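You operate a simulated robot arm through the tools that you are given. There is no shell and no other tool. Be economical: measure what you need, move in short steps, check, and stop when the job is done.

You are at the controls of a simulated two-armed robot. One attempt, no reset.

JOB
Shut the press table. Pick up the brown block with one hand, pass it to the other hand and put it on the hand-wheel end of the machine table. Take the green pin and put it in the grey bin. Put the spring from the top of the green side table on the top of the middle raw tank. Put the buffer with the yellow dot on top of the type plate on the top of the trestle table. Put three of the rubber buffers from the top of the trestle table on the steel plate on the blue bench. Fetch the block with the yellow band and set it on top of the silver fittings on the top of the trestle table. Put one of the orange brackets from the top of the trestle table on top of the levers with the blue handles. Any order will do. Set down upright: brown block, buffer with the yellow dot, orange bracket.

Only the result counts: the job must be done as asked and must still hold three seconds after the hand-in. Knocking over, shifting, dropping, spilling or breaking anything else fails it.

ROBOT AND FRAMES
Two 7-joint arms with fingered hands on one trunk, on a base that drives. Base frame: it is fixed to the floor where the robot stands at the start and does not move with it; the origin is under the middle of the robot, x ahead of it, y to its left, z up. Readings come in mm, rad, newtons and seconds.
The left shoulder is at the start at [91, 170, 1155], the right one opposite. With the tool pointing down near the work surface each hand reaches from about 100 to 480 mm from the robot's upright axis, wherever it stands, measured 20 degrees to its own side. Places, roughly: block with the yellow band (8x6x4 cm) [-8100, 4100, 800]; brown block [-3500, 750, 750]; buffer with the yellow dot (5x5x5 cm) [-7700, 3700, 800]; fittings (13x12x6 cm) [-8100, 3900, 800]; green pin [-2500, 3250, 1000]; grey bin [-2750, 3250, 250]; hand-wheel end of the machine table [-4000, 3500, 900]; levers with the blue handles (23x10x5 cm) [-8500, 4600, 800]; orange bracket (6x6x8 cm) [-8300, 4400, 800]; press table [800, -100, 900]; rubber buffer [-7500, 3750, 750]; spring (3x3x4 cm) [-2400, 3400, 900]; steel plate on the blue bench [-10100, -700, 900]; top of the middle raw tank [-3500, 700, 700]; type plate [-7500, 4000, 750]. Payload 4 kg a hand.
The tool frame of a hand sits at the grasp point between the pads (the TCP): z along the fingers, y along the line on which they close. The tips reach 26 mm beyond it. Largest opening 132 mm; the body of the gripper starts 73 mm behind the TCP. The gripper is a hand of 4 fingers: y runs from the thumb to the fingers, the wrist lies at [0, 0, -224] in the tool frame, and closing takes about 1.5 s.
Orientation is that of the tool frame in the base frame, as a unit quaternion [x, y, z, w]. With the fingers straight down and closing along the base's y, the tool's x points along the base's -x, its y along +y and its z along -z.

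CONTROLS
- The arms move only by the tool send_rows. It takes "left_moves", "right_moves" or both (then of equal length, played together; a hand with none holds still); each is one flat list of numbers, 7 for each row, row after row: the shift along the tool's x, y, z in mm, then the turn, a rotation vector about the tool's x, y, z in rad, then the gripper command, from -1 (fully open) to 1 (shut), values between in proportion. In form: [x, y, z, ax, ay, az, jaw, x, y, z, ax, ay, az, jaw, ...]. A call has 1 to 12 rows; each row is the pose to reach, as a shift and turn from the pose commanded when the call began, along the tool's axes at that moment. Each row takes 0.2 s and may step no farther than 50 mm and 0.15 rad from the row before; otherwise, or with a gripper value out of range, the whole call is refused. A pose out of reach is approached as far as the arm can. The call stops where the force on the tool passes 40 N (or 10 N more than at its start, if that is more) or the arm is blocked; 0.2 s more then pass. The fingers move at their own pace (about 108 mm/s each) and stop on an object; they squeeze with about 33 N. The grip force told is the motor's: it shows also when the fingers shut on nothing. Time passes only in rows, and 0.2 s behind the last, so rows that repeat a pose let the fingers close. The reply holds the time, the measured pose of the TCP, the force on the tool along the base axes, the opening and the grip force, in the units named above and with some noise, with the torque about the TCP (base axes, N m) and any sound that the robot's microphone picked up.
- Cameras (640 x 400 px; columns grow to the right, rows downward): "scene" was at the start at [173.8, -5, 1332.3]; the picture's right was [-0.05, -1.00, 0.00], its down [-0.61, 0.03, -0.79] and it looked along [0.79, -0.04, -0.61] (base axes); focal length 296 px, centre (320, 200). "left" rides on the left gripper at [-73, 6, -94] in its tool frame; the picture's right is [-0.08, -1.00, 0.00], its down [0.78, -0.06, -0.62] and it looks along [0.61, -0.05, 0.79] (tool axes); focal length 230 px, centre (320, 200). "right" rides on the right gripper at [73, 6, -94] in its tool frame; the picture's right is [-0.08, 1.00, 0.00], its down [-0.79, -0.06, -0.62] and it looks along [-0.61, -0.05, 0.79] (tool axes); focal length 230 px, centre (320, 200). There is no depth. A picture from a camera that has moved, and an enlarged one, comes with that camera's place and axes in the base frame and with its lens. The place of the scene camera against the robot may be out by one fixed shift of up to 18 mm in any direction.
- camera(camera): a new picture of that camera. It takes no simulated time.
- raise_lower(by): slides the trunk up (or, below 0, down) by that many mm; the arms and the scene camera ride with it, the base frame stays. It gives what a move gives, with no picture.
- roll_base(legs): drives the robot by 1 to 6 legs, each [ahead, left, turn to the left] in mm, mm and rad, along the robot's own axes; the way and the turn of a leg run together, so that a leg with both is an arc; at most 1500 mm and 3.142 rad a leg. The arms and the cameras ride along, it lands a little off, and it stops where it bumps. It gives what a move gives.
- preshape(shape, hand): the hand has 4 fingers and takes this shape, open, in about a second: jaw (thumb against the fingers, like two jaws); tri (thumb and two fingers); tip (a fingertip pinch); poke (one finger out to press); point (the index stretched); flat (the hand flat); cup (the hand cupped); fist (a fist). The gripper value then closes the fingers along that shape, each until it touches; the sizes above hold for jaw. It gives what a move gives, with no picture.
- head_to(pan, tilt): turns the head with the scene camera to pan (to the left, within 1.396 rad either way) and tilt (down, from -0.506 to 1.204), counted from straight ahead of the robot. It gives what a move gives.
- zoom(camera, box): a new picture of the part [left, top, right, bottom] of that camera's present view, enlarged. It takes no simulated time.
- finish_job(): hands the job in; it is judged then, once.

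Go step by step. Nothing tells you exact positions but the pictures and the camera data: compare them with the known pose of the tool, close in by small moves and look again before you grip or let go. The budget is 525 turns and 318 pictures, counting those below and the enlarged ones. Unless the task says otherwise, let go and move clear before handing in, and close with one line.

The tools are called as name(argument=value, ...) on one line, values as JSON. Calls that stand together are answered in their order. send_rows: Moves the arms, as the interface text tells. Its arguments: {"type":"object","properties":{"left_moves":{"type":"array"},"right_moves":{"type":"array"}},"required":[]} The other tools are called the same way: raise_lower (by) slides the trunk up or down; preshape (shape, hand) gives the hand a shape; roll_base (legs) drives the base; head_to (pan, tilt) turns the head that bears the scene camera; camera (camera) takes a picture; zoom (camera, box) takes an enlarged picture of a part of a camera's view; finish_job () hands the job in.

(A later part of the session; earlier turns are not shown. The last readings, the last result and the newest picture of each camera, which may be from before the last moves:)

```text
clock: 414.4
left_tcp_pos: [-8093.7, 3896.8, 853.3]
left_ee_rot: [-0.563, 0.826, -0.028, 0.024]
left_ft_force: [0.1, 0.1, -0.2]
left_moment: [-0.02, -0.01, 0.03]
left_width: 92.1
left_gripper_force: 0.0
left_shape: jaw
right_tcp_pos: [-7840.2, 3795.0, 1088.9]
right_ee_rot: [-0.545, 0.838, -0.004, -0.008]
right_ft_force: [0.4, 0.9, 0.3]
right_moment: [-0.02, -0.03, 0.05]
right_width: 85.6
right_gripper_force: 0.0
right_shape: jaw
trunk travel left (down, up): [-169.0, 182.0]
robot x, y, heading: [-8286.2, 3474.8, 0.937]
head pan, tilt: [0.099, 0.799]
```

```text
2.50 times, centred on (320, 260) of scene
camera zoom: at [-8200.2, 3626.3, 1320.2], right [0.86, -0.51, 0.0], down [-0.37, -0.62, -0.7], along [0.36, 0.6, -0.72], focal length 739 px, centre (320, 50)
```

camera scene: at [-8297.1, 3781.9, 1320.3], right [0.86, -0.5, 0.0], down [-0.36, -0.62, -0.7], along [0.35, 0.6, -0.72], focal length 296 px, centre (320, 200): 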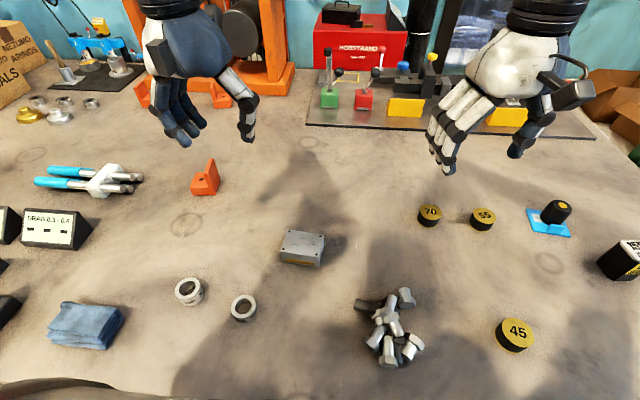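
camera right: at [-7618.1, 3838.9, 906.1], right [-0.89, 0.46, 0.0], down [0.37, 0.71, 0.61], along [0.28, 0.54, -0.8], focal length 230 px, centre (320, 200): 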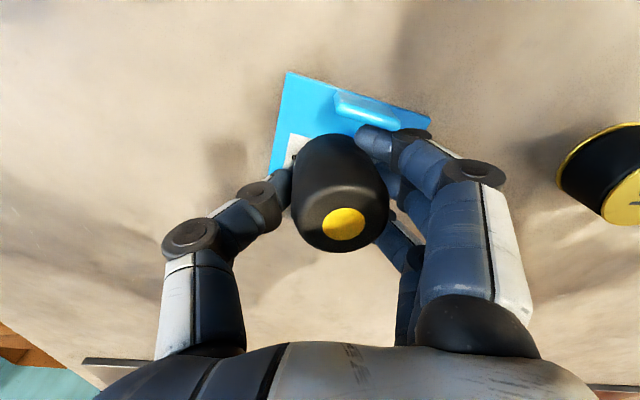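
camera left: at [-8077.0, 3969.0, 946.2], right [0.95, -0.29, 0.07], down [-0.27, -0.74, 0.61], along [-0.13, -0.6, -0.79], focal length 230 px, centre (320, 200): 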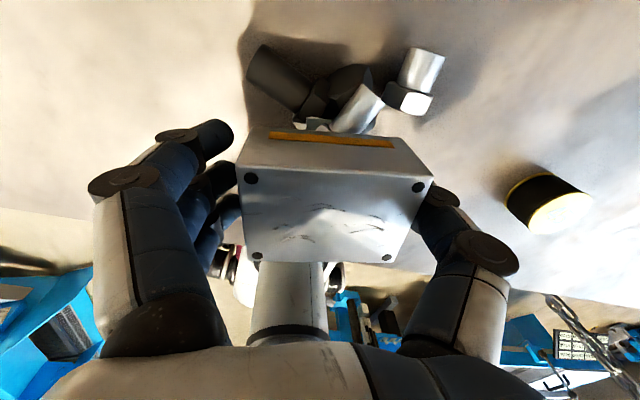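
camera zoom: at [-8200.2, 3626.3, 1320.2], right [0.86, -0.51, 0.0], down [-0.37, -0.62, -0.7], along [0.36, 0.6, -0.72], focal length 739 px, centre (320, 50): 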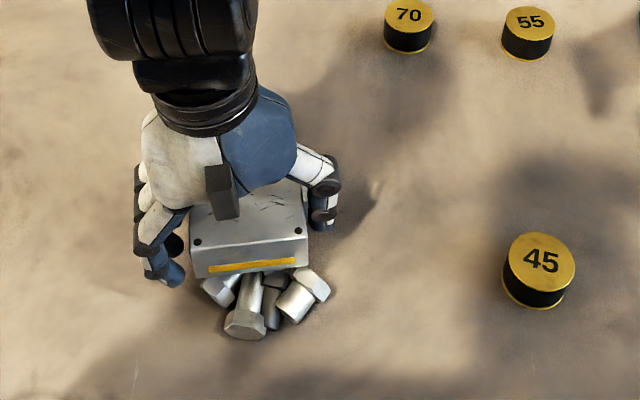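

The block rests on the pile. I'll open fully and lift straight up.

send_rows(left_moves=[0, 0, -1, 0, 0, 0, -0.6, 0, 0, -1, 0, 0, 0, -0.9, 0, 0, -3, 0, 0, 0, -0.9, 0, 0, -20, 0, 0, 0, -0.9, 0, 0, -60, 0, 0, 0, -0.9, 0, 0, -105, 0, 0, 0, -0.9, 0, 0, -150, 0, 0, 0, -0.9])

zoom(camera="scene", box=[240, 180, 400, 340])

```text
clock: 416.1
left_tcp_pos: [-8104.1, 3898.7, 1005.2]
left_ee_rot: [-0.558, 0.829, -0.023, 0.022]
left_ft_force: [-0.4, 0.0, 0.0]
left_moment: [-0.02, -0.02, -0.02]
left_width: 125.5
left_gripper_force: 0.1
left_shape: jaw
right_tcp_pos: [-7842.0, 3794.8, 1090.6]
right_ee_rot: [-0.545, 0.838, -0.005, -0.006]
right_ft_force: [0.3, -0.3, 0.6]
right_moment: [0.0, -0.03, 0.0]
right_width: 85.4
right_gripper_force: 0.0
right_shape: jaw
trunk travel left (down, up): [-169.0, 182.0]
robot x, y, heading: [-8289.4, 3479.5, 0.934]
head pan, tilt: [0.099, 0.799]
```

```text
2.50 times, centred on (320, 260) of scene
camera zoom: at [-8201.5, 3625.9, 1320.6], right [0.86, -0.51, 0.0], down [-0.37, -0.62, -0.7], along [0.36, 0.6, -0.72], focal length 739 px, centre (320, 50)
```

zoom: 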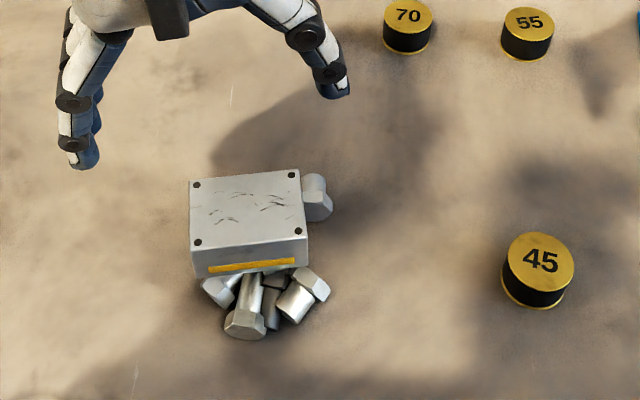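

The yellow-band block rests on the fittings. Now the orange bracket: I'll strafe left to a ≈ 9420.

send_rows(left_moves=[0, 0, -45, 0, 0, 0, -0.5, 0, 0, -90, 0, 0, 0, 0])

roll_base(legs=[[-60, 0, 0.02], [0, 630, 0], [130, 0, 0]])

head_to(pan=0.2, tilt=0.6)

camera(camera="scene")

```text
clock: 416.6
left_tcp_pos: [-8107.8, 3901.3, 1092.7]
left_ee_rot: [-0.56, 0.828, -0.024, 0.023]
left_ft_force: [0.1, -0.4, -0.1]
left_moment: [0.03, 0.0, 0.03]
left_width: 66.9
left_gripper_force: 0.0
left_shape: jaw
right_tcp_pos: [-7840.5, 3794.1, 1089.9]
right_ee_rot: [-0.545, 0.838, -0.005, -0.007]
right_ft_force: [0.5, -0.3, -0.9]
right_moment: [0.0, -0.01, 0.01]
right_width: 85.3
right_gripper_force: 0.1
right_shape: jaw
trunk travel left (down, up): [-169.0, 182.0]
robot x, y, heading: [-8290.0, 3478.9, 0.939]
head pan, tilt: [0.099, 0.799]
```

```text
clock: 421.6
left_tcp_pos: [-8584.5, 4325.4, 1092.6]
left_ee_rot: [-0.565, 0.825, -0.024, 0.023]
left_ft_force: [0.0, 1.3, -0.6]
left_moment: [-0.03, 0.03, 0.0]
left_width: 66.8
left_gripper_force: 0.0
left_shape: jaw
right_tcp_pos: [-8315.2, 4224.0, 1090.3]
right_ee_rot: [-0.549, 0.835, -0.005, -0.008]
right_ft_force: [-0.2, 0.2, -0.4]
right_moment: [0.01, 0.01, 0.03]
right_width: 85.3
right_gripper_force: 0.1
right_shape: jaw
trunk travel left (down, up): [-169.0, 182.0]
robot x, y, heading: [-8762.4, 3904.7, 0.95]
head pan, tilt: [0.099, 0.799]
```

```text
clock: 422.4
left_tcp_pos: [-8585.9, 4325.1, 1092.4]
left_ee_rot: [-0.564, 0.825, -0.024, 0.023]
left_ft_force: [-0.1, 0.7, 0.0]
left_moment: [-0.02, 0.04, 0.0]
left_width: 66.8
left_gripper_force: 0.0
left_shape: jaw
right_tcp_pos: [-8316.0, 4223.2, 1090.1]
right_ee_rot: [-0.55, 0.835, -0.004, -0.007]
right_ft_force: [0.6, 0.5, -0.8]
right_moment: [-0.01, 0.02, -0.02]
right_width: 85.4
right_gripper_force: 0.1
right_shape: jaw
trunk travel left (down, up): [-169.0, 182.0]
robot x, y, heading: [-8761.8, 3902.0, 0.943]
head pan, tilt: [0.201, 0.6]
```

```text
90 pictures are left
camera scene: at [-8677.9, 4060.8, 1337.1], right [0.91, -0.41, 0.0], down [-0.23, -0.52, -0.82], along [0.34, 0.75, -0.57], focal length 296 px, centre (320, 200)
```

scene: 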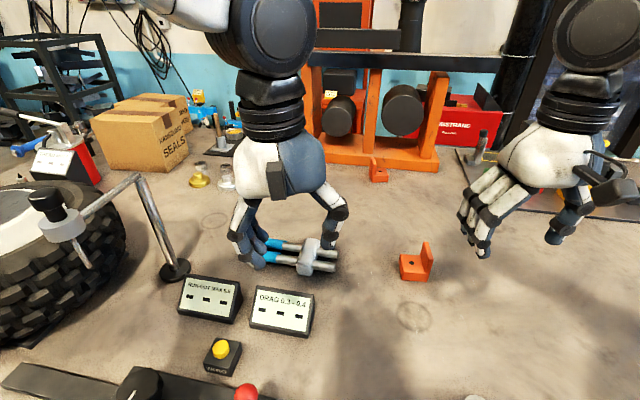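

The bracket is about 700 mm ahead and 100 mm right, and the levers 180 mm left. I'll zoom in on both.

zoom(camera="scene", box=[220, 220, 460, 300])

camera(camera="right")

camera(camera="left")

```text
2.67 times, centred on (340, 260) of scene
camera zoom: at [-8677.9, 4060.8, 1337.1], right [0.91, -0.41, 0.0], down [-0.23, -0.52, -0.82], along [0.34, 0.75, -0.57], focal length 789 px, centre (267, 40)
```

zoom: 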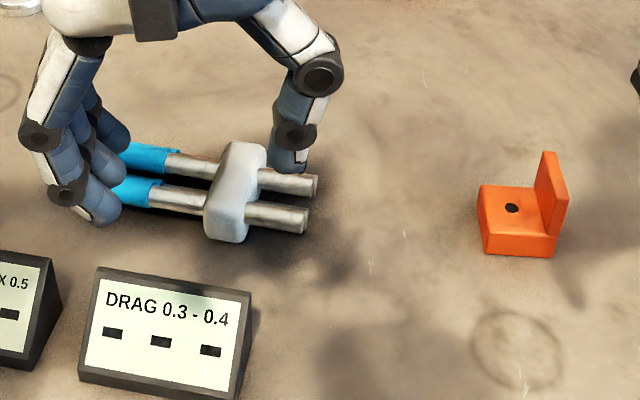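

```text
88 pictures are left
camera right: at [-8350.4, 4160.1, 1184.3], right [-0.89, 0.47, 0.0], down [0.37, 0.71, 0.6], along [0.28, 0.53, -0.8], focal length 230 px, centre (320, 200)
```

right: 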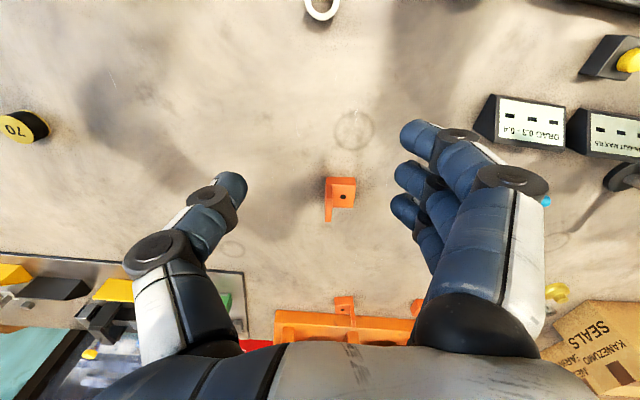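

```text
87 pictures are left
camera left: at [-8568.7, 4397.8, 1185.1], right [0.96, -0.29, 0.07], down [-0.27, -0.75, 0.61], along [-0.13, -0.6, -0.79], focal length 230 px, centre (320, 200)
```

left: 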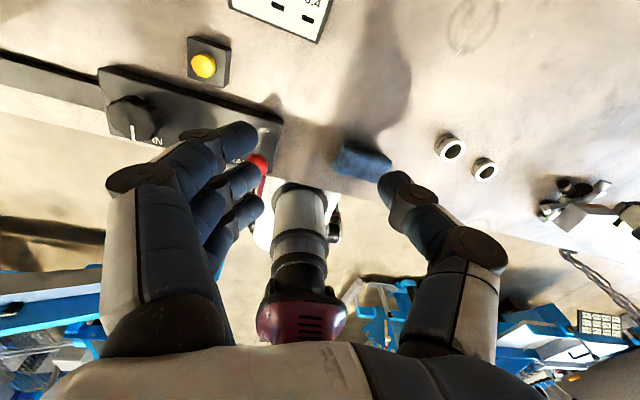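

The levers are two parallel rods with blue sleeves on the left end; I'll set the bracket across the blue sleeves near [-8582, 4627]. First I'll bring the right hand over the bracket at [-8268, 4411].

send_rows(right_moves=[-32, 5, 33, 0, 0, 0, -0.5, -64, 10, 67, 0, 0, 0, -0.6, -96, 15, 100, 0, 0, 0, -0.7, -128, 20, 133, 0, 0, 0, -0.7, -160, 25, 167, 0, 0, 0, -0.7, -192, 30, 200, 0, 0, 0, -0.7])

camera(camera="right")

```text
clock: 423.8
left_tcp_pos: [-8584.6, 4326.3, 1091.0]
left_ee_rot: [-0.565, 0.824, -0.023, 0.022]
left_ft_force: [-0.8, -0.1, -0.7]
left_moment: [0.0, 0.03, 0.01]
left_width: 66.8
left_gripper_force: 0.1
left_shape: jaw
right_tcp_pos: [-8268.8, 4409.7, 889.4]
right_ee_rot: [-0.55, 0.835, -0.005, -0.008]
right_ft_force: [0.7, 0.0, -0.7]
right_moment: [-0.02, 0.0, -0.01]
right_width: 112.1
right_gripper_force: 0.0
right_shape: jaw
trunk travel left (down, up): [-169.0, 182.0]
robot x, y, heading: [-8757.7, 3899.5, 0.947]
head pan, tilt: [0.201, 0.6]
```

```text
86 pictures are left
camera right: at [-8302.1, 4348.0, 982.6], right [-0.89, 0.47, 0.0], down [0.37, 0.71, 0.6], along [0.28, 0.53, -0.8], focal length 230 px, centre (320, 200)
```

right: 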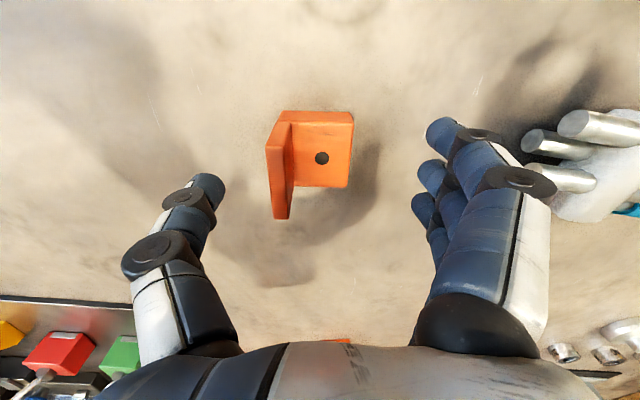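

The bracket is between the fingers. I'll move 10 mm forward, descend to z ≈ 810 and grip it.

send_rows(right_moves=[-5, 0, 30, 0, 0, 0, -0.6, -10, 0, 60, 0, 0, 0, -0.5, -10, 0, 79, 0, 0, 0, -0.5])

send_rows(right_moves=[0, 0, 0, 0, 0, 0, -0.2, 0, 0, 0, 0, 0, 0, 0.2, 0, 0, 0, 0, 0, 0, 0.7, 0, 0, 0, 0, 0, 0, 1, 0, 0, -15, 0, 0, 0, 1, 0, 0, -40, 0, 0, 0, 1])

camera(camera="right")

zoom(camera="scene", box=[300, 140, 500, 300])

```text
clock: 424.6
left_tcp_pos: [-8584.2, 4327.1, 1091.4]
left_ee_rot: [-0.564, 0.825, -0.024, 0.023]
left_ft_force: [-0.1, -1.2, 0.1]
left_moment: [-0.04, 0.02, 0.01]
left_width: 66.9
left_gripper_force: 0.0
left_shape: jaw
right_tcp_pos: [-8265.3, 4413.2, 808.6]
right_ee_rot: [-0.549, 0.836, -0.005, -0.006]
right_ft_force: [-0.4, 0.2, -0.7]
right_moment: [0.02, -0.01, -0.04]
right_width: 99.3
right_gripper_force: 0.0
right_shape: jaw
trunk travel left (down, up): [-169.0, 182.0]
robot x, y, heading: [-8758.0, 3900.1, 0.953]
head pan, tilt: [0.201, 0.6]
```

```text
clock: 425.9
left_tcp_pos: [-8585.5, 4325.6, 1091.1]
left_ee_rot: [-0.565, 0.824, -0.024, 0.023]
left_ft_force: [0.4, -0.1, 0.4]
left_moment: [-0.02, 0.0, 0.02]
left_width: 67.2
left_gripper_force: 0.0
left_shape: jaw
right_tcp_pos: [-8265.5, 4416.8, 849.1]
right_ee_rot: [-0.55, 0.835, -0.005, -0.008]
right_ft_force: [0.3, -0.9, -4.4]
right_moment: [-0.03, 0.0, 0.03]
right_width: 40.9
right_gripper_force: 33.4
right_shape: jaw
trunk travel left (down, up): [-169.0, 182.0]
robot x, y, heading: [-8758.7, 3901.5, 0.949]
head pan, tilt: [0.201, 0.6]
```

```text
85 pictures are left
camera right: at [-8299.7, 4353.4, 942.5], right [-0.89, 0.46, 0.0], down [0.37, 0.71, 0.6], along [0.28, 0.53, -0.8], focal length 230 px, centre (320, 200)
```

right: 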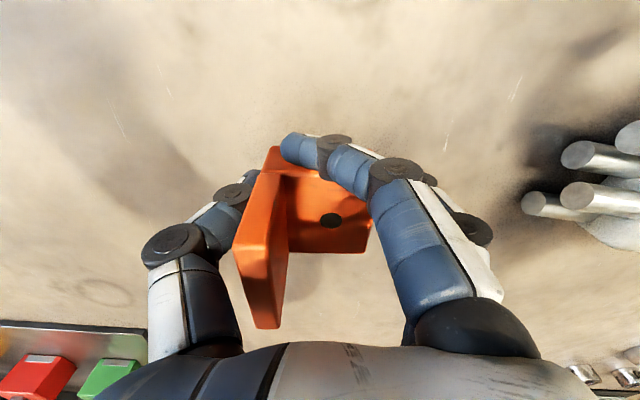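

```text
2.50 times, centred on (400, 220) of scene
camera zoom: at [-8677.8, 4060.9, 1337.2], right [0.91, -0.41, 0.0], down [-0.23, -0.52, -0.83], along [0.34, 0.75, -0.56], focal length 739 px, centre (120, 150)
```

zoom: 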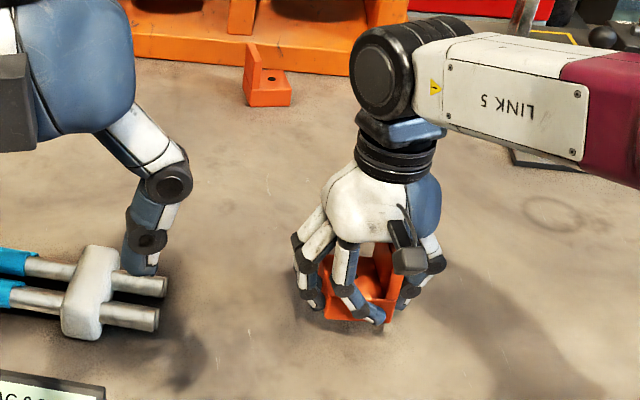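

The bracket is held. I'll lift it, raise the left hand, and move the base 360 mm left so the right hand comes over the levers.

send_rows(right_moves=[0, 0, -40, 0, 0, 0, 1, 0, 0, -80, 0, 0, 0, 1, 0, 0, -120, 0, 0, 0, 1], left_moves=[0, 0, -30, 0, 0, 0, 0, 0, 0, -60, 0, 0, 0, 0, 0, 0, -80, 0, 0, 0, 0])

roll_base(legs=[[0, 360, 0]])

camera(camera="right")

camera(camera="scene")

```text
clock: 426.8
left_tcp_pos: [-8591.0, 4326.1, 1171.7]
left_ee_rot: [-0.565, 0.825, -0.024, 0.022]
left_ft_force: [-0.4, -0.4, 0.6]
left_moment: [0.01, 0.0, 0.0]
left_width: 66.8
left_gripper_force: 0.1
left_shape: jaw
right_tcp_pos: [-8266.8, 4419.4, 968.8]
right_ee_rot: [-0.551, 0.835, -0.005, -0.007]
right_ft_force: [0.4, 0.0, -3.3]
right_moment: [-0.02, 0.04, 0.01]
right_width: 40.9
right_gripper_force: 33.1
right_shape: jaw
trunk travel left (down, up): [-169.0, 182.0]
robot x, y, heading: [-8762.9, 3896.9, 0.948]
head pan, tilt: [0.201, 0.6]
```

```text
clock: 429.1
left_tcp_pos: [-8878.6, 4538.1, 1172.2]
left_ee_rot: [-0.562, 0.826, -0.024, 0.023]
left_ft_force: [-0.9, -0.4, -0.5]
left_moment: [-0.01, 0.0, -0.02]
left_width: 66.9
left_gripper_force: 0.1
left_shape: jaw
right_tcp_pos: [-8555.6, 4629.5, 968.2]
right_ee_rot: [-0.548, 0.837, -0.005, -0.007]
right_ft_force: [-0.2, -0.7, -4.6]
right_moment: [-0.05, 0.03, 0.01]
right_width: 40.7
right_gripper_force: 33.2
right_shape: jaw
trunk travel left (down, up): [-169.0, 182.0]
robot x, y, heading: [-9053.3, 4112.3, 0.938]
head pan, tilt: [0.201, 0.6]
```

```text
83 pictures are left
camera right: at [-8590.7, 4567.5, 1061.2], right [-0.88, 0.47, 0.0], down [0.37, 0.7, 0.6], along [0.28, 0.53, -0.8], focal length 230 px, centre (320, 200)
```

right: 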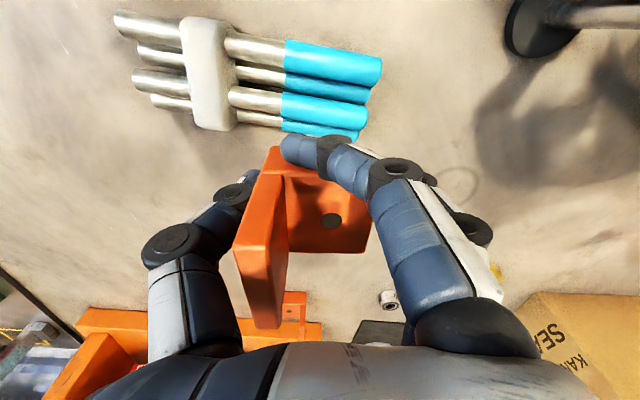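

```text
82 pictures are left
camera scene: at [-8969.6, 4272.9, 1337.0], right [0.91, -0.42, 0.0], down [-0.23, -0.51, -0.82], along [0.34, 0.75, -0.57], focal length 296 px, centre (320, 200)
```

scene: 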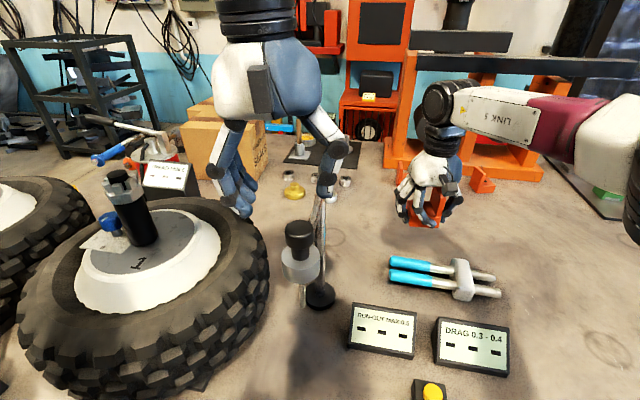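

The levers' blue sleeves are centred at about [-8578, 4610], with their tops near z ≈ 825. I'll line up the bracket over them, rotate slightly to match, and descend partway.

send_rows(right_moves=[20, 3, 20, 0, 0, 0.1, 1, 41, 6, 45, 0, 0, 0.2, 1, 41, 6, 80, 0, 0, 0.2, 1])

camera(camera="right")

zoom(camera="scene", box=[370, 180, 530, 310])

```text
clock: 429.9
left_tcp_pos: [-8879.4, 4537.7, 1169.7]
left_ee_rot: [-0.562, 0.827, -0.024, 0.022]
left_ft_force: [0.4, 1.0, 0.3]
left_moment: [-0.01, 0.06, 0.02]
left_width: 66.4
left_gripper_force: 0.1
left_shape: jaw
right_tcp_pos: [-8576.4, 4593.0, 888.1]
right_ee_rot: [-0.461, 0.887, -0.006, -0.007]
right_ft_force: [0.6, -0.6, -5.1]
right_moment: [-0.02, 0.09, 0.02]
right_width: 41.3
right_gripper_force: 32.9
right_shape: jaw
trunk travel left (down, up): [-169.0, 182.0]
robot x, y, heading: [-9054.5, 4116.0, 0.946]
head pan, tilt: [0.201, 0.6]
```

```text
81 pictures are left
camera right: at [-8623.5, 4539.5, 983.2], right [-0.77, 0.64, -0.01], down [0.51, 0.62, 0.6], along [0.39, 0.46, -0.8], focal length 230 px, centre (320, 200)
```

right: 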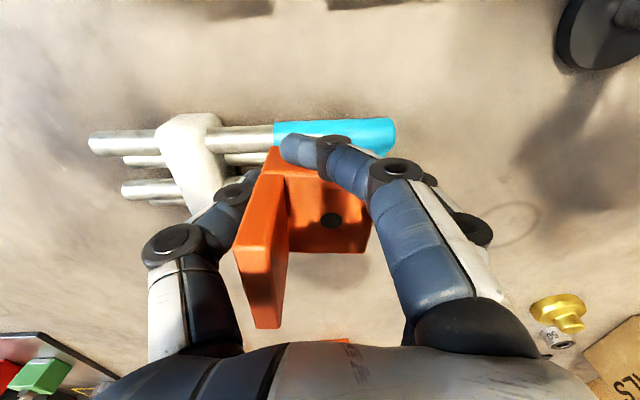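

```text
3.08 times, centred on (450, 245) of scene
camera zoom: at [-8968.4, 4273.4, 1336.7], right [0.91, -0.42, 0.0], down [-0.24, -0.51, -0.82], along [0.34, 0.75, -0.57], focal length 910 px, centre (-80, 62)
```

zoom: 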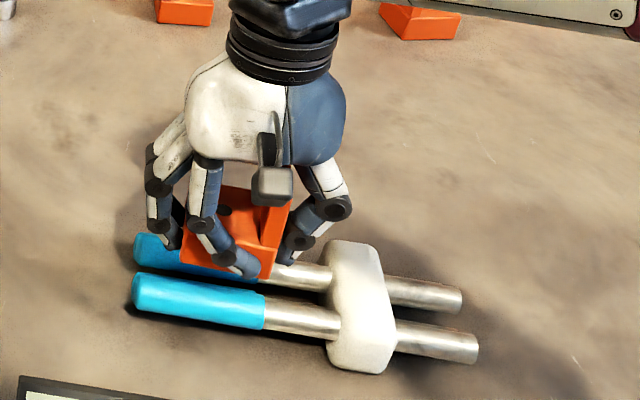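

The rods run parallel to the hand now. I'll nudge 5 mm forward and 8 mm left, then lower to contact.

send_rows(right_moves=[-5, 8, 12, 0, 0, 0, 1, -5, 8, 22, 0, 0, 0, 1, -5, 8, 28, 0, 0, 0, 1, -5, 8, 33, 0, 0, 0, 1, -5, 8, 38, 0, 0, 0, 1, -5, 8, 43, 0, 0, 0, 1, -5, 8, 48, 0, 0, 0, 1, -5, 8, 53, 0, 0, 0, 1, -5, 8, 58, 0, 0, 0, 1, -5, 8, 63, 0, 0, 0, 1])

camera(camera="right")

zoom(camera="scene", box=[370, 180, 530, 310])

```text
clock: 431.5
left_tcp_pos: [-8882.1, 4533.5, 1172.8]
left_ee_rot: [-0.561, 0.827, -0.023, 0.023]
left_ft_force: [-0.1, 1.2, -0.7]
left_moment: [-0.03, 0.01, 0.02]
left_width: 66.6
left_gripper_force: 0.1
left_shape: jaw
right_tcp_pos: [-8582.3, 4601.7, 851.7]
right_ee_rot: [-0.46, 0.888, 0.0, -0.002]
right_ft_force: [-2.7, -7.8, 30.4]
right_moment: [-0.02, 0.07, 0.01]
right_width: 41.8
right_gripper_force: 32.6
right_shape: jaw
trunk travel left (down, up): [-169.0, 182.0]
robot x, y, heading: [-9055.5, 4115.8, 0.941]
head pan, tilt: [0.201, 0.6]
stopped in row 8 (right hand): the force on the tool passed its limit (the readings are from after the stop); the commanded pose is now the measured one
```

```text
79 pictures are left
camera right: at [-8629.3, 4547.1, 944.7], right [-0.77, 0.64, 0.0], down [0.5, 0.61, 0.61], along [0.39, 0.47, -0.79], focal length 230 px, centre (320, 200)
```

right: 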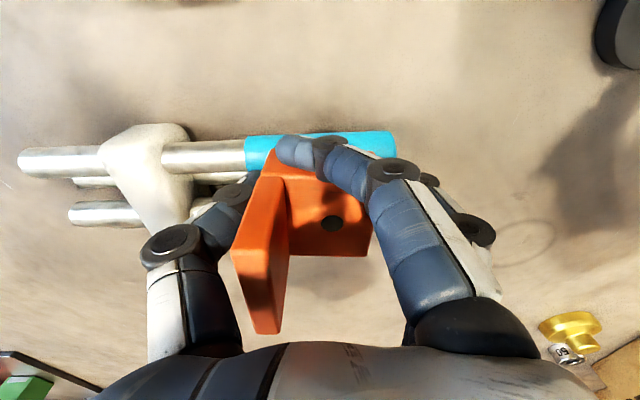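

```text
3.08 times, centred on (450, 245) of scene
camera zoom: at [-8971.3, 4269.1, 1337.9], right [0.91, -0.42, 0.0], down [-0.23, -0.51, -0.83], along [0.34, 0.75, -0.56], focal length 910 px, centre (-80, 62)
```

zoom: 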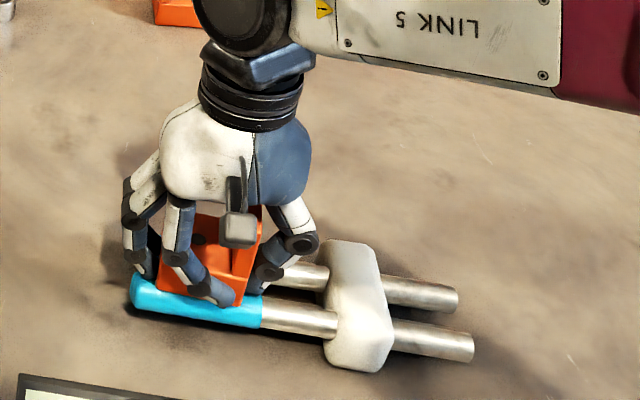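

Contact at the rods' height. I'll release slowly.

send_rows(right_moves=[0, 0, 0, 0, 0, 0, 0.4, 0, 0, 0, 0, 0, 0, 0.2, 0, 0, -1, 0, 0, 0, 0, 0, 0, -1, 0, 0, 0, -0.2, 0, 0, -2, 0, 0, 0, -0.3, 0, 0, -2, 0, 0, 0, -0.4])

camera(camera="right")

zoom(camera="scene", box=[370, 180, 530, 310])

```text
clock: 432.9
left_tcp_pos: [-8880.2, 4535.0, 1172.5]
left_ee_rot: [-0.561, 0.827, -0.023, 0.023]
left_ft_force: [0.2, 0.0, -0.4]
left_moment: [0.0, 0.03, 0.02]
left_width: 66.7
left_gripper_force: 0.1
left_shape: jaw
right_tcp_pos: [-8580.2, 4601.2, 850.6]
right_ee_rot: [-0.46, 0.888, -0.001, -0.001]
right_ft_force: [8.5, -6.0, 32.8]
right_moment: [1.02, 0.79, -0.2]
right_width: 85.9
right_gripper_force: 0.1
right_shape: jaw
trunk travel left (down, up): [-169.0, 182.0]
robot x, y, heading: [-9051.5, 4110.8, 0.941]
head pan, tilt: [0.201, 0.6]
```

```text
77 pictures are left
camera right: at [-8628.0, 4546.8, 944.2], right [-0.77, 0.64, 0.0], down [0.5, 0.61, 0.61], along [0.39, 0.47, -0.79], focal length 230 px, centre (320, 200)
```

right: 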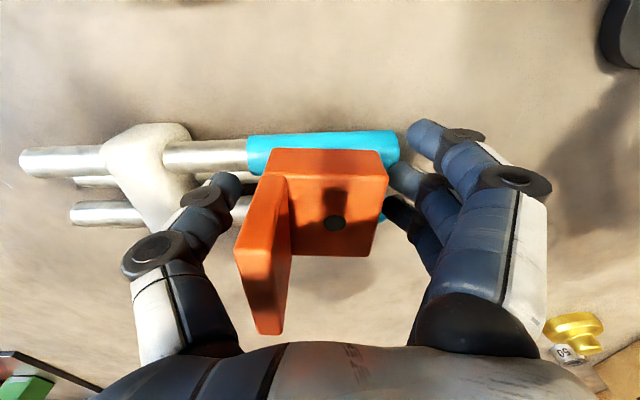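

```text
3.08 times, centred on (450, 245) of scene
camera zoom: at [-8970.4, 4269.2, 1337.6], right [0.91, -0.42, 0.0], down [-0.23, -0.51, -0.83], along [0.34, 0.75, -0.56], focal length 910 px, centre (-80, 62)
```

zoom: 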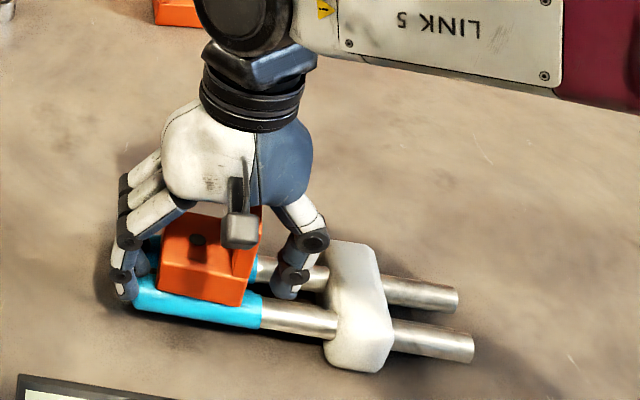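

The bracket sits across both blue sleeves. I'll lift the hand straight up.

send_rows(right_moves=[0, 0, -4, 0, 0, 0, -0.4, 0, 0, -10, 0, 0, 0, -0.5, 0, 0, -25, 0, 0, 0, -0.5, 0, 0, -60, 0, 0, 0, -0.5, 0, 0, -105, 0, 0, 0, -0.5, 0, 0, -150, 0, 0, 0, -0.5, 30, 0, -190, 0, 0, 0, -0.5, 70, 0, -215, 0, 0, 0, -0.5])

zoom(camera="scene", box=[370, 180, 530, 310])

```text
clock: 434.7
left_tcp_pos: [-8879.4, 4536.5, 1172.0]
left_ee_rot: [-0.562, 0.827, -0.023, 0.023]
left_ft_force: [-0.1, -0.1, 0.3]
left_moment: [0.01, 0.01, 0.01]
left_width: 66.6
left_gripper_force: 0.0
left_shape: jaw
right_tcp_pos: [-8617.5, 4543.1, 1065.1]
right_ee_rot: [-0.46, 0.888, -0.002, -0.002]
right_ft_force: [0.3, -0.2, -0.3]
right_moment: [0.01, -0.01, 0.02]
right_width: 98.6
right_gripper_force: 0.1
right_shape: jaw
trunk travel left (down, up): [-169.0, 182.0]
robot x, y, heading: [-9052.3, 4115.6, 0.946]
head pan, tilt: [0.201, 0.6]
```

```text
3.08 times, centred on (450, 245) of scene
camera zoom: at [-8970.0, 4270.9, 1337.5], right [0.91, -0.42, 0.0], down [-0.23, -0.51, -0.83], along [0.34, 0.75, -0.56], focal length 910 px, centre (-80, 62)
```

zoom: 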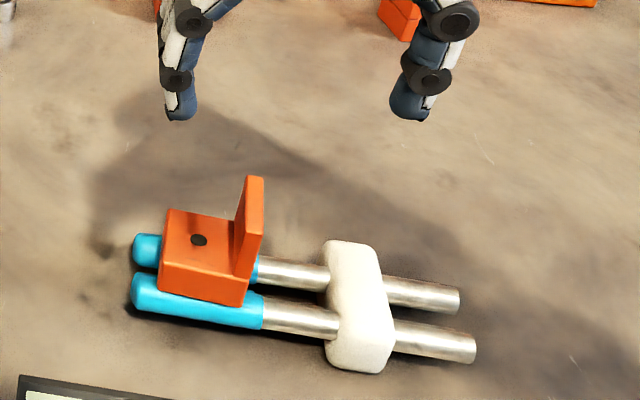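

The orange bracket stands upright on the levers. Now the three rubber buffers: I'll drive to a ≈ 8700 and take "70" with the left hand and "55" with the right.

roll_base(legs=[[-80, 0, 0.01], [0, -1080, 0], [70, 0, 0]])

head_to(pan=0.0, tilt=0.75)

camera(camera="scene")

```text
clock: 441.7
left_tcp_pos: [-7979.8, 3896.3, 1171.2]
left_ee_rot: [-0.577, 0.816, -0.023, 0.022]
left_ft_force: [0.2, -0.2, 0.2]
left_moment: [-0.07, -0.04, 0.01]
left_width: 66.6
left_gripper_force: 0.0
left_shape: jaw
right_tcp_pos: [-7718.7, 3913.4, 1064.1]
right_ee_rot: [-0.477, 0.879, -0.002, -0.003]
right_ft_force: [-0.5, 0.9, -1.1]
right_moment: [-0.03, 0.0, 0.03]
right_width: 98.4
right_gripper_force: 0.0
right_shape: jaw
trunk travel left (down, up): [-169.0, 182.0]
robot x, y, heading: [-8138.9, 3465.9, 0.984]
head pan, tilt: [0.201, 0.6]
```

```text
clock: 442.4
left_tcp_pos: [-7979.5, 3894.8, 1171.4]
left_ee_rot: [-0.577, 0.816, -0.024, 0.023]
left_ft_force: [0.1, 0.3, -0.4]
left_moment: [-0.02, 0.0, 0.02]
left_width: 66.6
left_gripper_force: 0.0
left_shape: jaw
right_tcp_pos: [-7717.0, 3913.4, 1065.2]
right_ee_rot: [-0.475, 0.88, -0.001, -0.004]
right_ft_force: [1.0, 0.8, -0.2]
right_moment: [0.0, 0.02, -0.02]
right_width: 98.6
right_gripper_force: 0.0
right_shape: jaw
trunk travel left (down, up): [-169.0, 182.0]
robot x, y, heading: [-8136.3, 3464.6, 0.979]
head pan, tilt: [0.0, 0.75]
```

```text
74 pictures are left
camera scene: at [-8048.2, 3614.0, 1324.3], right [0.83, -0.56, 0.0], down [-0.38, -0.57, -0.73], along [0.41, 0.61, -0.68], focal length 296 px, centre (320, 200)
```

scene: 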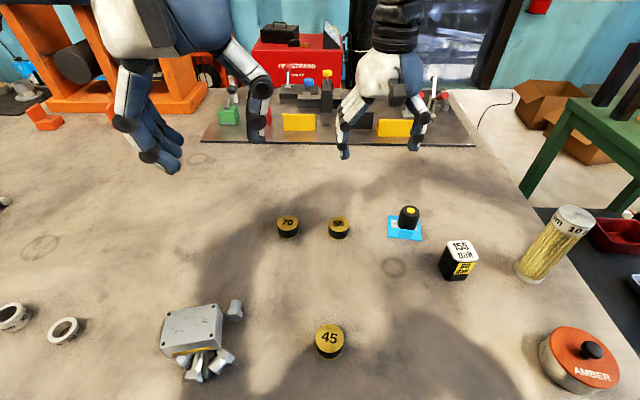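

The discs are clearly placed. Left hand first to "70" at about [-7850, 4046].

send_rows(left_moves=[-23, -7, 35, -0.01, 0, 0, -0.2, -46, -13, 69, -0.02, 0, 0, -0.3, -68, -20, 104, -0.03, 0, 0, -0.3, -91, -27, 138, -0.04, 0, 0, -0.3, -114, -34, 173, -0.05, 0, 0, -0.3, -137, -40, 208, -0.066, 0, 0, -0.3, -160, -47, 242, -0.066, 0, 0, -0.3, -182, -53, 277, -0.066, 0, 0, -0.3])

camera(camera="left")

```text
clock: 444.2
left_tcp_pos: [-7850.5, 4054.3, 906.8]
left_ee_rot: [-0.585, 0.811, -0.002, 0.01]
left_ft_force: [0.5, -0.5, 0.1]
left_moment: [0.0, 0.02, 0.01]
left_width: 85.2
left_gripper_force: 0.1
left_shape: jaw
right_tcp_pos: [-7718.3, 3915.1, 1063.8]
right_ee_rot: [-0.476, 0.879, -0.002, -0.005]
right_ft_force: [0.5, -0.1, 0.6]
right_moment: [-0.01, 0.03, 0.0]
right_width: 98.7
right_gripper_force: 0.1
right_shape: jaw
trunk travel left (down, up): [-169.0, 182.0]
robot x, y, heading: [-8140.5, 3464.6, 0.981]
head pan, tilt: [0.0, 0.75]
```

```text
73 pictures are left
camera left: at [-7834.3, 4124.6, 1000.8], right [0.97, -0.24, 0.02], down [-0.2, -0.77, 0.61], along [-0.13, -0.59, -0.8], focal length 230 px, centre (320, 200)
```

left: 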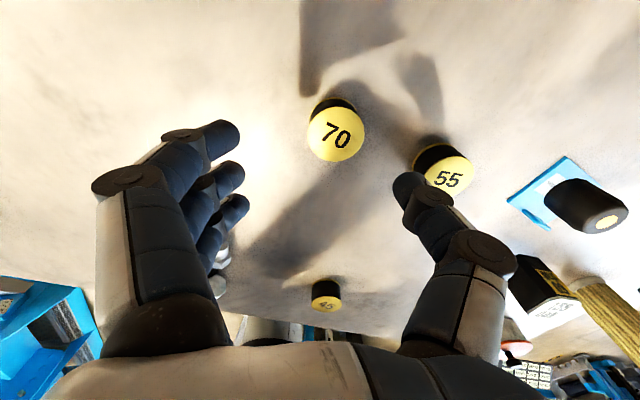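

Disc "70" is centred at [-7835, 4049]. I'll correct 17 mm right, descend with a 66 mm opening, grip and lift.

send_rows(left_moves=[0, -17, 20, 0, 0, 0, 0, 0, -17, 50, 0, 0, 0, 0, 0, -17, 80, 0, 0, 0, 0, 0, -17, 97, 0, 0, 0, 0, 0, -17, 97, 0, 0, 0, 0.5, 0, -17, 97, 0, 0, 0, 1, 0, -17, 97, 0, 0, 0, 1, 0, -17, 97, 0, 0, 0, 1, 0, -17, 75, 0, 0, 0, 1, 0, -17, 40, 0, 0, 0, 1])

camera(camera="left")

```text
clock: 446.6
left_tcp_pos: [-7863.5, 4066.9, 860.7]
left_ee_rot: [-0.61, 0.792, -0.015, 0.004]
left_ft_force: [-0.1, -0.8, 0.0]
left_moment: [0.01, 0.0, 0.0]
left_width: 6.7
left_gripper_force: 33.1
left_shape: jaw
right_tcp_pos: [-7716.8, 3914.4, 1064.0]
right_ee_rot: [-0.476, 0.88, -0.002, -0.004]
right_ft_force: [0.3, 0.7, -0.1]
right_moment: [-0.01, -0.01, 0.0]
right_width: 98.7
right_gripper_force: 0.0
right_shape: jaw
trunk travel left (down, up): [-169.0, 182.0]
robot x, y, heading: [-8135.0, 3467.2, 0.977]
head pan, tilt: [0.0, 0.75]
stopped in row 10 (left hand): the arm was blocked; the commanded pose is now the measured one
```

```text
72 pictures are left
camera left: at [-7850.9, 4141.6, 952.3], right [0.98, -0.18, 0.03], down [-0.16, -0.76, 0.63], along [-0.09, -0.62, -0.78], focal length 230 px, centre (320, 200)
```

left: 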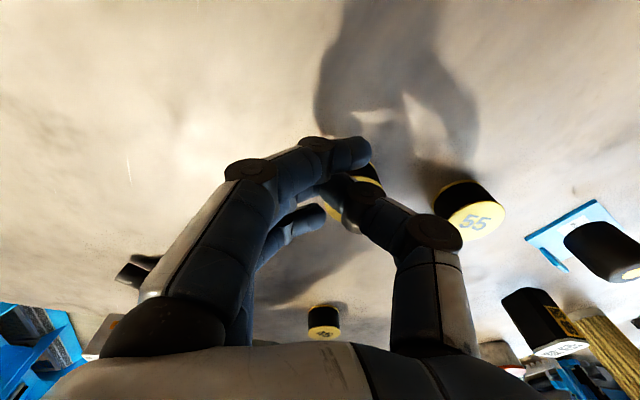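

The left arm was blocked, probably by my right hand, and the disc may only be pinched at its edge. I'll move the right hand aside and inspect.

send_rows(right_moves=[20, -40, -10, 0, 0, 0, -0.5, 40, -80, -20, 0, 0, 0, -0.5, 60, -120, -30, 0, 0, 0, -0.5, 80, -150, -30, 0, 0, 0, -0.5])

zoom(camera="scene", box=[200, 130, 400, 280])

```text
clock: 447.6
left_tcp_pos: [-7862.2, 4064.7, 860.9]
left_ee_rot: [-0.61, 0.793, -0.014, 0.004]
left_ft_force: [-0.4, -0.6, 0.2]
left_moment: [-0.01, -0.01, 0.01]
left_width: 6.3
left_gripper_force: 33.1
left_shape: jaw
right_tcp_pos: [-7636.2, 3763.6, 1094.1]
right_ee_rot: [-0.477, 0.879, -0.002, -0.002]
right_ft_force: [-0.7, 0.7, 0.0]
right_moment: [0.04, 0.01, 0.0]
right_width: 99.0
right_gripper_force: 0.1
right_shape: jaw
trunk travel left (down, up): [-169.0, 182.0]
robot x, y, heading: [-8137.1, 3467.0, 0.979]
head pan, tilt: [0.0, 0.75]
```

```text
2.67 times, centred on (300, 205) of scene
camera zoom: at [-8047.9, 3613.3, 1324.3], right [0.83, -0.56, 0.0], down [-0.38, -0.56, -0.73], along [0.41, 0.61, -0.68], focal length 789 px, centre (373, 187)
```

zoom: 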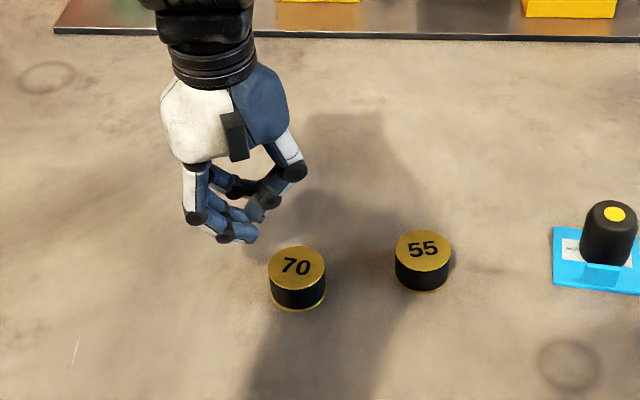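

The grab missed; disc "70" still stands, now near [-7847, 4030]. I'll raise, reopen and re-align.

send_rows(left_moves=[0, 0, -20, 0, 0, 0, 0.5, 0, 0, -45, 0, 0, 0, 0, 15, -12, -50, 0, 0, 0, -0.1, 30, -23, -50, 0, 0, 0, -0.1])

camera(camera="left")

```text
clock: 448.8
left_tcp_pos: [-7866.7, 4054.7, 911.1]
left_ee_rot: [-0.636, 0.771, -0.034, 0.007]
left_ft_force: [-1.1, -0.3, 0.3]
left_moment: [0.01, -0.03, -0.02]
left_width: 71.9
left_gripper_force: 0.0
left_shape: jaw
right_tcp_pos: [-7636.4, 3765.2, 1093.9]
right_ee_rot: [-0.477, 0.879, -0.002, -0.004]
right_ft_force: [-0.4, -0.4, 0.3]
right_moment: [-0.04, 0.0, 0.03]
right_width: 98.8
right_gripper_force: 0.1
right_shape: jaw
trunk travel left (down, up): [-169.0, 182.0]
robot x, y, heading: [-8136.9, 3462.3, 0.975]
head pan, tilt: [0.0, 0.75]
stopped in row 4 (left hand): the arm was blocked; the commanded pose is now the measured one
```

```text
70 pictures are left
camera left: at [-7862.3, 4132.5, 1001.0], right [0.99, -0.11, 0.06], down [-0.12, -0.75, 0.65], along [-0.03, -0.65, -0.76], focal length 230 px, centre (320, 200)
```

left: 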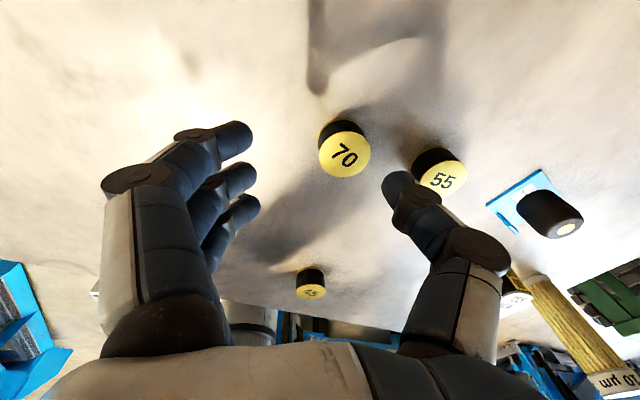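

The left arm is at a joint limit here. I'll shift the base 120 mm right so "70" lies further to its left.

roll_base(legs=[[0, -120, -0.02]])

send_rows(left_moves=[0, 30, 0, 0, 0, 0.06, 0, 0, 60, 0, -0.03, 0, 0.12, 0, 0, 90, 0, -0.05, 0, 0.2, 0])

camera(camera="left")

```text
clock: 450.1
left_tcp_pos: [-7754.8, 3979.4, 911.3]
left_ee_rot: [-0.627, 0.779, -0.033, 0.006]
left_ft_force: [0.5, 0.7, 0.4]
left_moment: [-0.04, 0.02, 0.01]
left_width: 71.8
left_gripper_force: 0.0
left_shape: jaw
right_tcp_pos: [-7530.4, 3685.2, 1093.5]
right_ee_rot: [-0.466, 0.885, -0.001, -0.003]
right_ft_force: [0.8, -0.2, -0.1]
right_moment: [0.0, 0.02, 0.01]
right_width: 99.1
right_gripper_force: 0.0
right_shape: jaw
trunk travel left (down, up): [-169.0, 182.0]
robot x, y, heading: [-8038.0, 3396.6, 0.954]
head pan, tilt: [0.0, 0.75]
```

```text
clock: 450.9
left_tcp_pos: [-7843.5, 3999.1, 905.2]
left_ee_rot: [-0.545, 0.838, -0.014, -0.006]
left_ft_force: [0.0, -0.8, 0.8]
left_moment: [-0.01, -0.03, -0.01]
left_width: 66.9
left_gripper_force: 0.0
left_shape: jaw
right_tcp_pos: [-7532.8, 3685.9, 1094.1]
right_ee_rot: [-0.466, 0.885, -0.002, -0.003]
right_ft_force: [0.8, 0.7, 0.3]
right_moment: [-0.02, -0.02, -0.02]
right_width: 99.0
right_gripper_force: 0.0
right_shape: jaw
trunk travel left (down, up): [-169.0, 182.0]
robot x, y, heading: [-8038.7, 3392.0, 0.953]
head pan, tilt: [0.0, 0.75]
```

```text
69 pictures are left
camera left: at [-7818.2, 4071.4, 996.1], right [0.94, -0.33, 0.01], down [-0.26, -0.72, 0.64], along [-0.2, -0.6, -0.77], focal length 230 px, centre (320, 200)
```

left: 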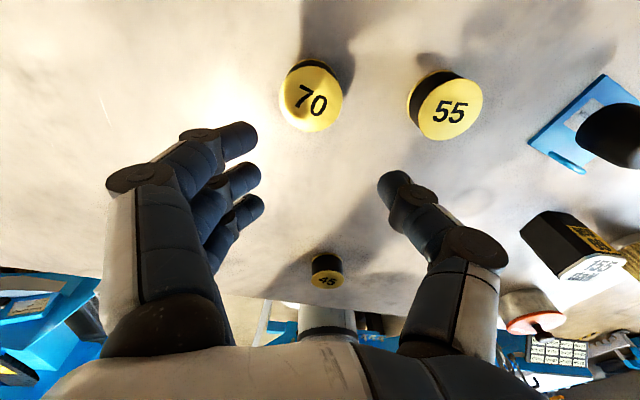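

Now the arm moves freely. Disc "70" is at [-7839, 4024]; I'll align, descend, grip and lift.

send_rows(left_moves=[-14, 4, 15, 0, 0, 0, 0, -27, 8, 40, 0, 0, 0, 0, -27, 8, 75, 0, 0, 0, 0, -27, 8, 95, 0, 0, 0, 0, -27, 8, 95, 0, 0, 0, 0.5, -27, 8, 95, 0, 0, 0, 1, -27, 8, 95, 0, 0, 0, 1, -27, 8, 95, 0, 0, 0, 1, -27, 8, 70, 0, 0, 0, 1, -27, 8, 30, 0, 0, 0, 1])

camera(camera="left")

```text
clock: 453.1
left_tcp_pos: [-7837.9, 4025.6, 874.5]
left_ee_rot: [-0.546, 0.838, -0.014, -0.007]
left_ft_force: [-0.1, -0.4, -1.5]
left_moment: [0.05, -0.02, 0.0]
left_width: 31.9
left_gripper_force: 32.9
left_shape: jaw
right_tcp_pos: [-7531.4, 3685.9, 1093.8]
right_ee_rot: [-0.466, 0.885, -0.001, -0.004]
right_ft_force: [0.9, 0.5, 0.4]
right_moment: [0.02, 0.0, 0.0]
right_width: 98.8
right_gripper_force: 0.1
right_shape: jaw
trunk travel left (down, up): [-169.0, 182.0]
robot x, y, heading: [-8040.3, 3394.1, 0.954]
head pan, tilt: [0.0, 0.75]
```

```text
68 pictures are left
camera left: at [-7813.2, 4097.9, 965.8], right [0.94, -0.33, 0.01], down [-0.26, -0.72, 0.64], along [-0.2, -0.6, -0.77], focal length 230 px, centre (320, 200)
```

left: 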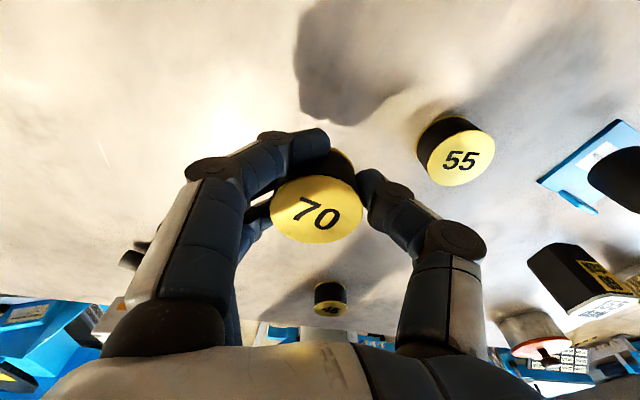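

"70" is held in the left hand. I'll lift it clear, move the base 200 mm left, and bring the right hand over "55".

send_rows(left_moves=[0, 0, -45, 0, 0, 0, 1, 0, 0, -90, 0, 0, 0, 1, 25, 20, -125, 0, 0, 0, 1, 50, 40, -160, 0, 0, 0, 1, 80, 60, -190, 0, 0, 0, 1, 110, 80, -215, 0, 0, 0, 1])

roll_base(legs=[[0, 200, 0]])

send_rows(right_moves=[-21, 23, 32, 0, 0, 0, -0.3, -41, 47, 65, 0, 0, 0, -0.2, -62, 70, 97, 0, 0, 0, -0.1, -83, 94, 129, 0, 0, 0, 0, -103, 117, 162, 0, 0, 0, 0, -124, 141, 190, 0, 0, 0, 0])

camera(camera="right")

```text
clock: 454.5
left_tcp_pos: [-7957.6, 3963.0, 1097.9]
left_ee_rot: [-0.546, 0.838, -0.014, -0.006]
left_ft_force: [-0.8, 0.3, -0.5]
left_moment: [0.04, -0.02, 0.0]
left_width: 31.8
left_gripper_force: 33.0
left_shape: jaw
right_tcp_pos: [-7531.3, 3686.1, 1095.7]
right_ee_rot: [-0.466, 0.885, -0.002, -0.003]
right_ft_force: [0.0, -0.3, 0.9]
right_moment: [-0.01, 0.01, -0.03]
right_width: 98.8
right_gripper_force: 0.2
right_shape: jaw
trunk travel left (down, up): [-169.0, 182.0]
robot x, y, heading: [-8040.6, 3398.0, 0.959]
head pan, tilt: [0.0, 0.75]
```

```text
clock: 456.1
left_tcp_pos: [-8117.3, 4079.1, 1095.3]
left_ee_rot: [-0.546, 0.838, -0.015, -0.007]
left_ft_force: [0.0, 1.1, -2.2]
left_moment: [-0.03, -0.07, 0.03]
left_width: 31.5
left_gripper_force: 33.2
left_shape: jaw
right_tcp_pos: [-7692.0, 3799.2, 1093.3]
right_ee_rot: [-0.467, 0.884, -0.002, -0.003]
right_ft_force: [-0.1, -0.3, -0.2]
right_moment: [-0.04, -0.04, -0.01]
right_width: 99.0
right_gripper_force: 0.1
right_shape: jaw
trunk travel left (down, up): [-169.0, 182.0]
robot x, y, heading: [-8198.6, 3508.9, 0.952]
head pan, tilt: [0.0, 0.75]
```

```text
clock: 457.4
left_tcp_pos: [-8116.2, 4078.3, 1095.6]
left_ee_rot: [-0.546, 0.838, -0.014, -0.007]
left_ft_force: [0.5, 0.2, -0.8]
left_moment: [-0.03, -0.01, 0.0]
left_width: 32.1
left_gripper_force: 32.9
left_shape: jaw
right_tcp_pos: [-7738.3, 3985.4, 904.5]
right_ee_rot: [-0.465, 0.885, -0.002, -0.004]
right_ft_force: [-0.1, 0.4, -0.2]
right_moment: [-0.02, 0.02, 0.02]
right_width: 66.6
right_gripper_force: 0.0
right_shape: jaw
trunk travel left (down, up): [-169.0, 182.0]
robot x, y, heading: [-8200.2, 3509.1, 0.953]
head pan, tilt: [0.0, 0.75]
```

```text
67 pictures are left
camera right: at [-7784.7, 3929.4, 998.0], right [-0.78, 0.63, 0.0], down [0.5, 0.62, 0.61], along [0.38, 0.47, -0.79], focal length 230 px, centre (320, 200)
```

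right: 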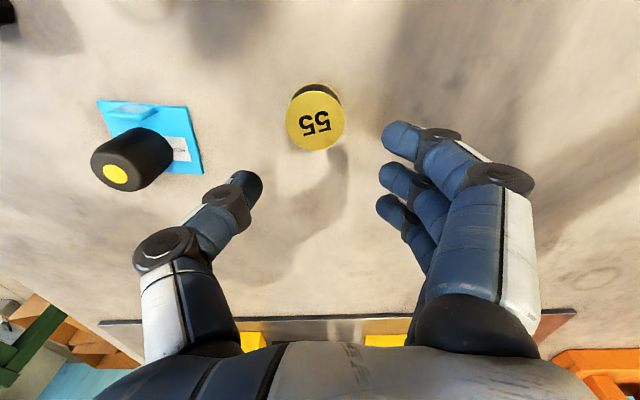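

"55" is centred; I'll make a small correction, descend, grip and lift.

send_rows(right_moves=[5, -1, 15, 0, 0, 0, 0, 10, -2, 40, 0, 0, 0, 0, 10, -2, 75, 0, 0, 0, 0, 10, -2, 95, 0, 0, 0, 0, 10, -2, 95, 0, 0, 0, 0.5, 10, -2, 95, 0, 0, 0, 1, 10, -2, 95, 0, 0, 0, 1, 10, -2, 95, 0, 0, 0, 1, 10, -2, 60, 0, 0, 0, 1, 10, -2, 20, 0, 0, 0, 1])

camera(camera="right")

```text
clock: 459.6
left_tcp_pos: [-8116.9, 4077.8, 1094.6]
left_ee_rot: [-0.546, 0.838, -0.014, -0.006]
left_ft_force: [0.2, 0.1, 0.0]
left_moment: [0.02, -0.01, -0.02]
left_width: 31.9
left_gripper_force: 32.9
left_shape: jaw
right_tcp_pos: [-7745.8, 3968.9, 884.7]
right_ee_rot: [-0.466, 0.885, -0.002, -0.004]
right_ft_force: [0.5, 1.2, -0.6]
right_moment: [-0.01, 0.01, 0.0]
right_width: 29.4
right_gripper_force: 32.6
right_shape: jaw
trunk travel left (down, up): [-169.0, 182.0]
robot x, y, heading: [-8196.2, 3511.2, 0.955]
head pan, tilt: [0.0, 0.75]
```

```text
66 pictures are left
camera right: at [-7792.1, 3914.2, 978.4], right [-0.78, 0.63, 0.0], down [0.5, 0.62, 0.61], along [0.38, 0.47, -0.79], focal length 230 px, centre (320, 200)
```

right: 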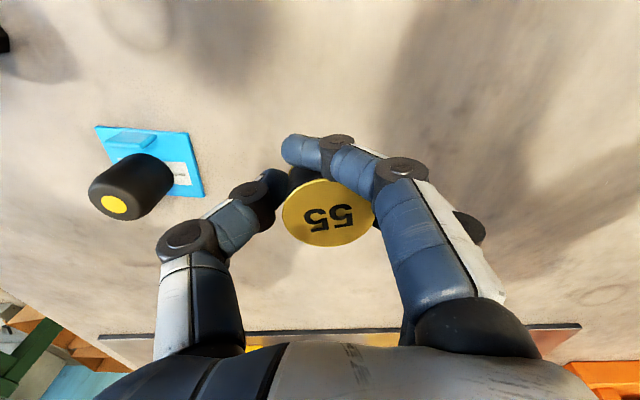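

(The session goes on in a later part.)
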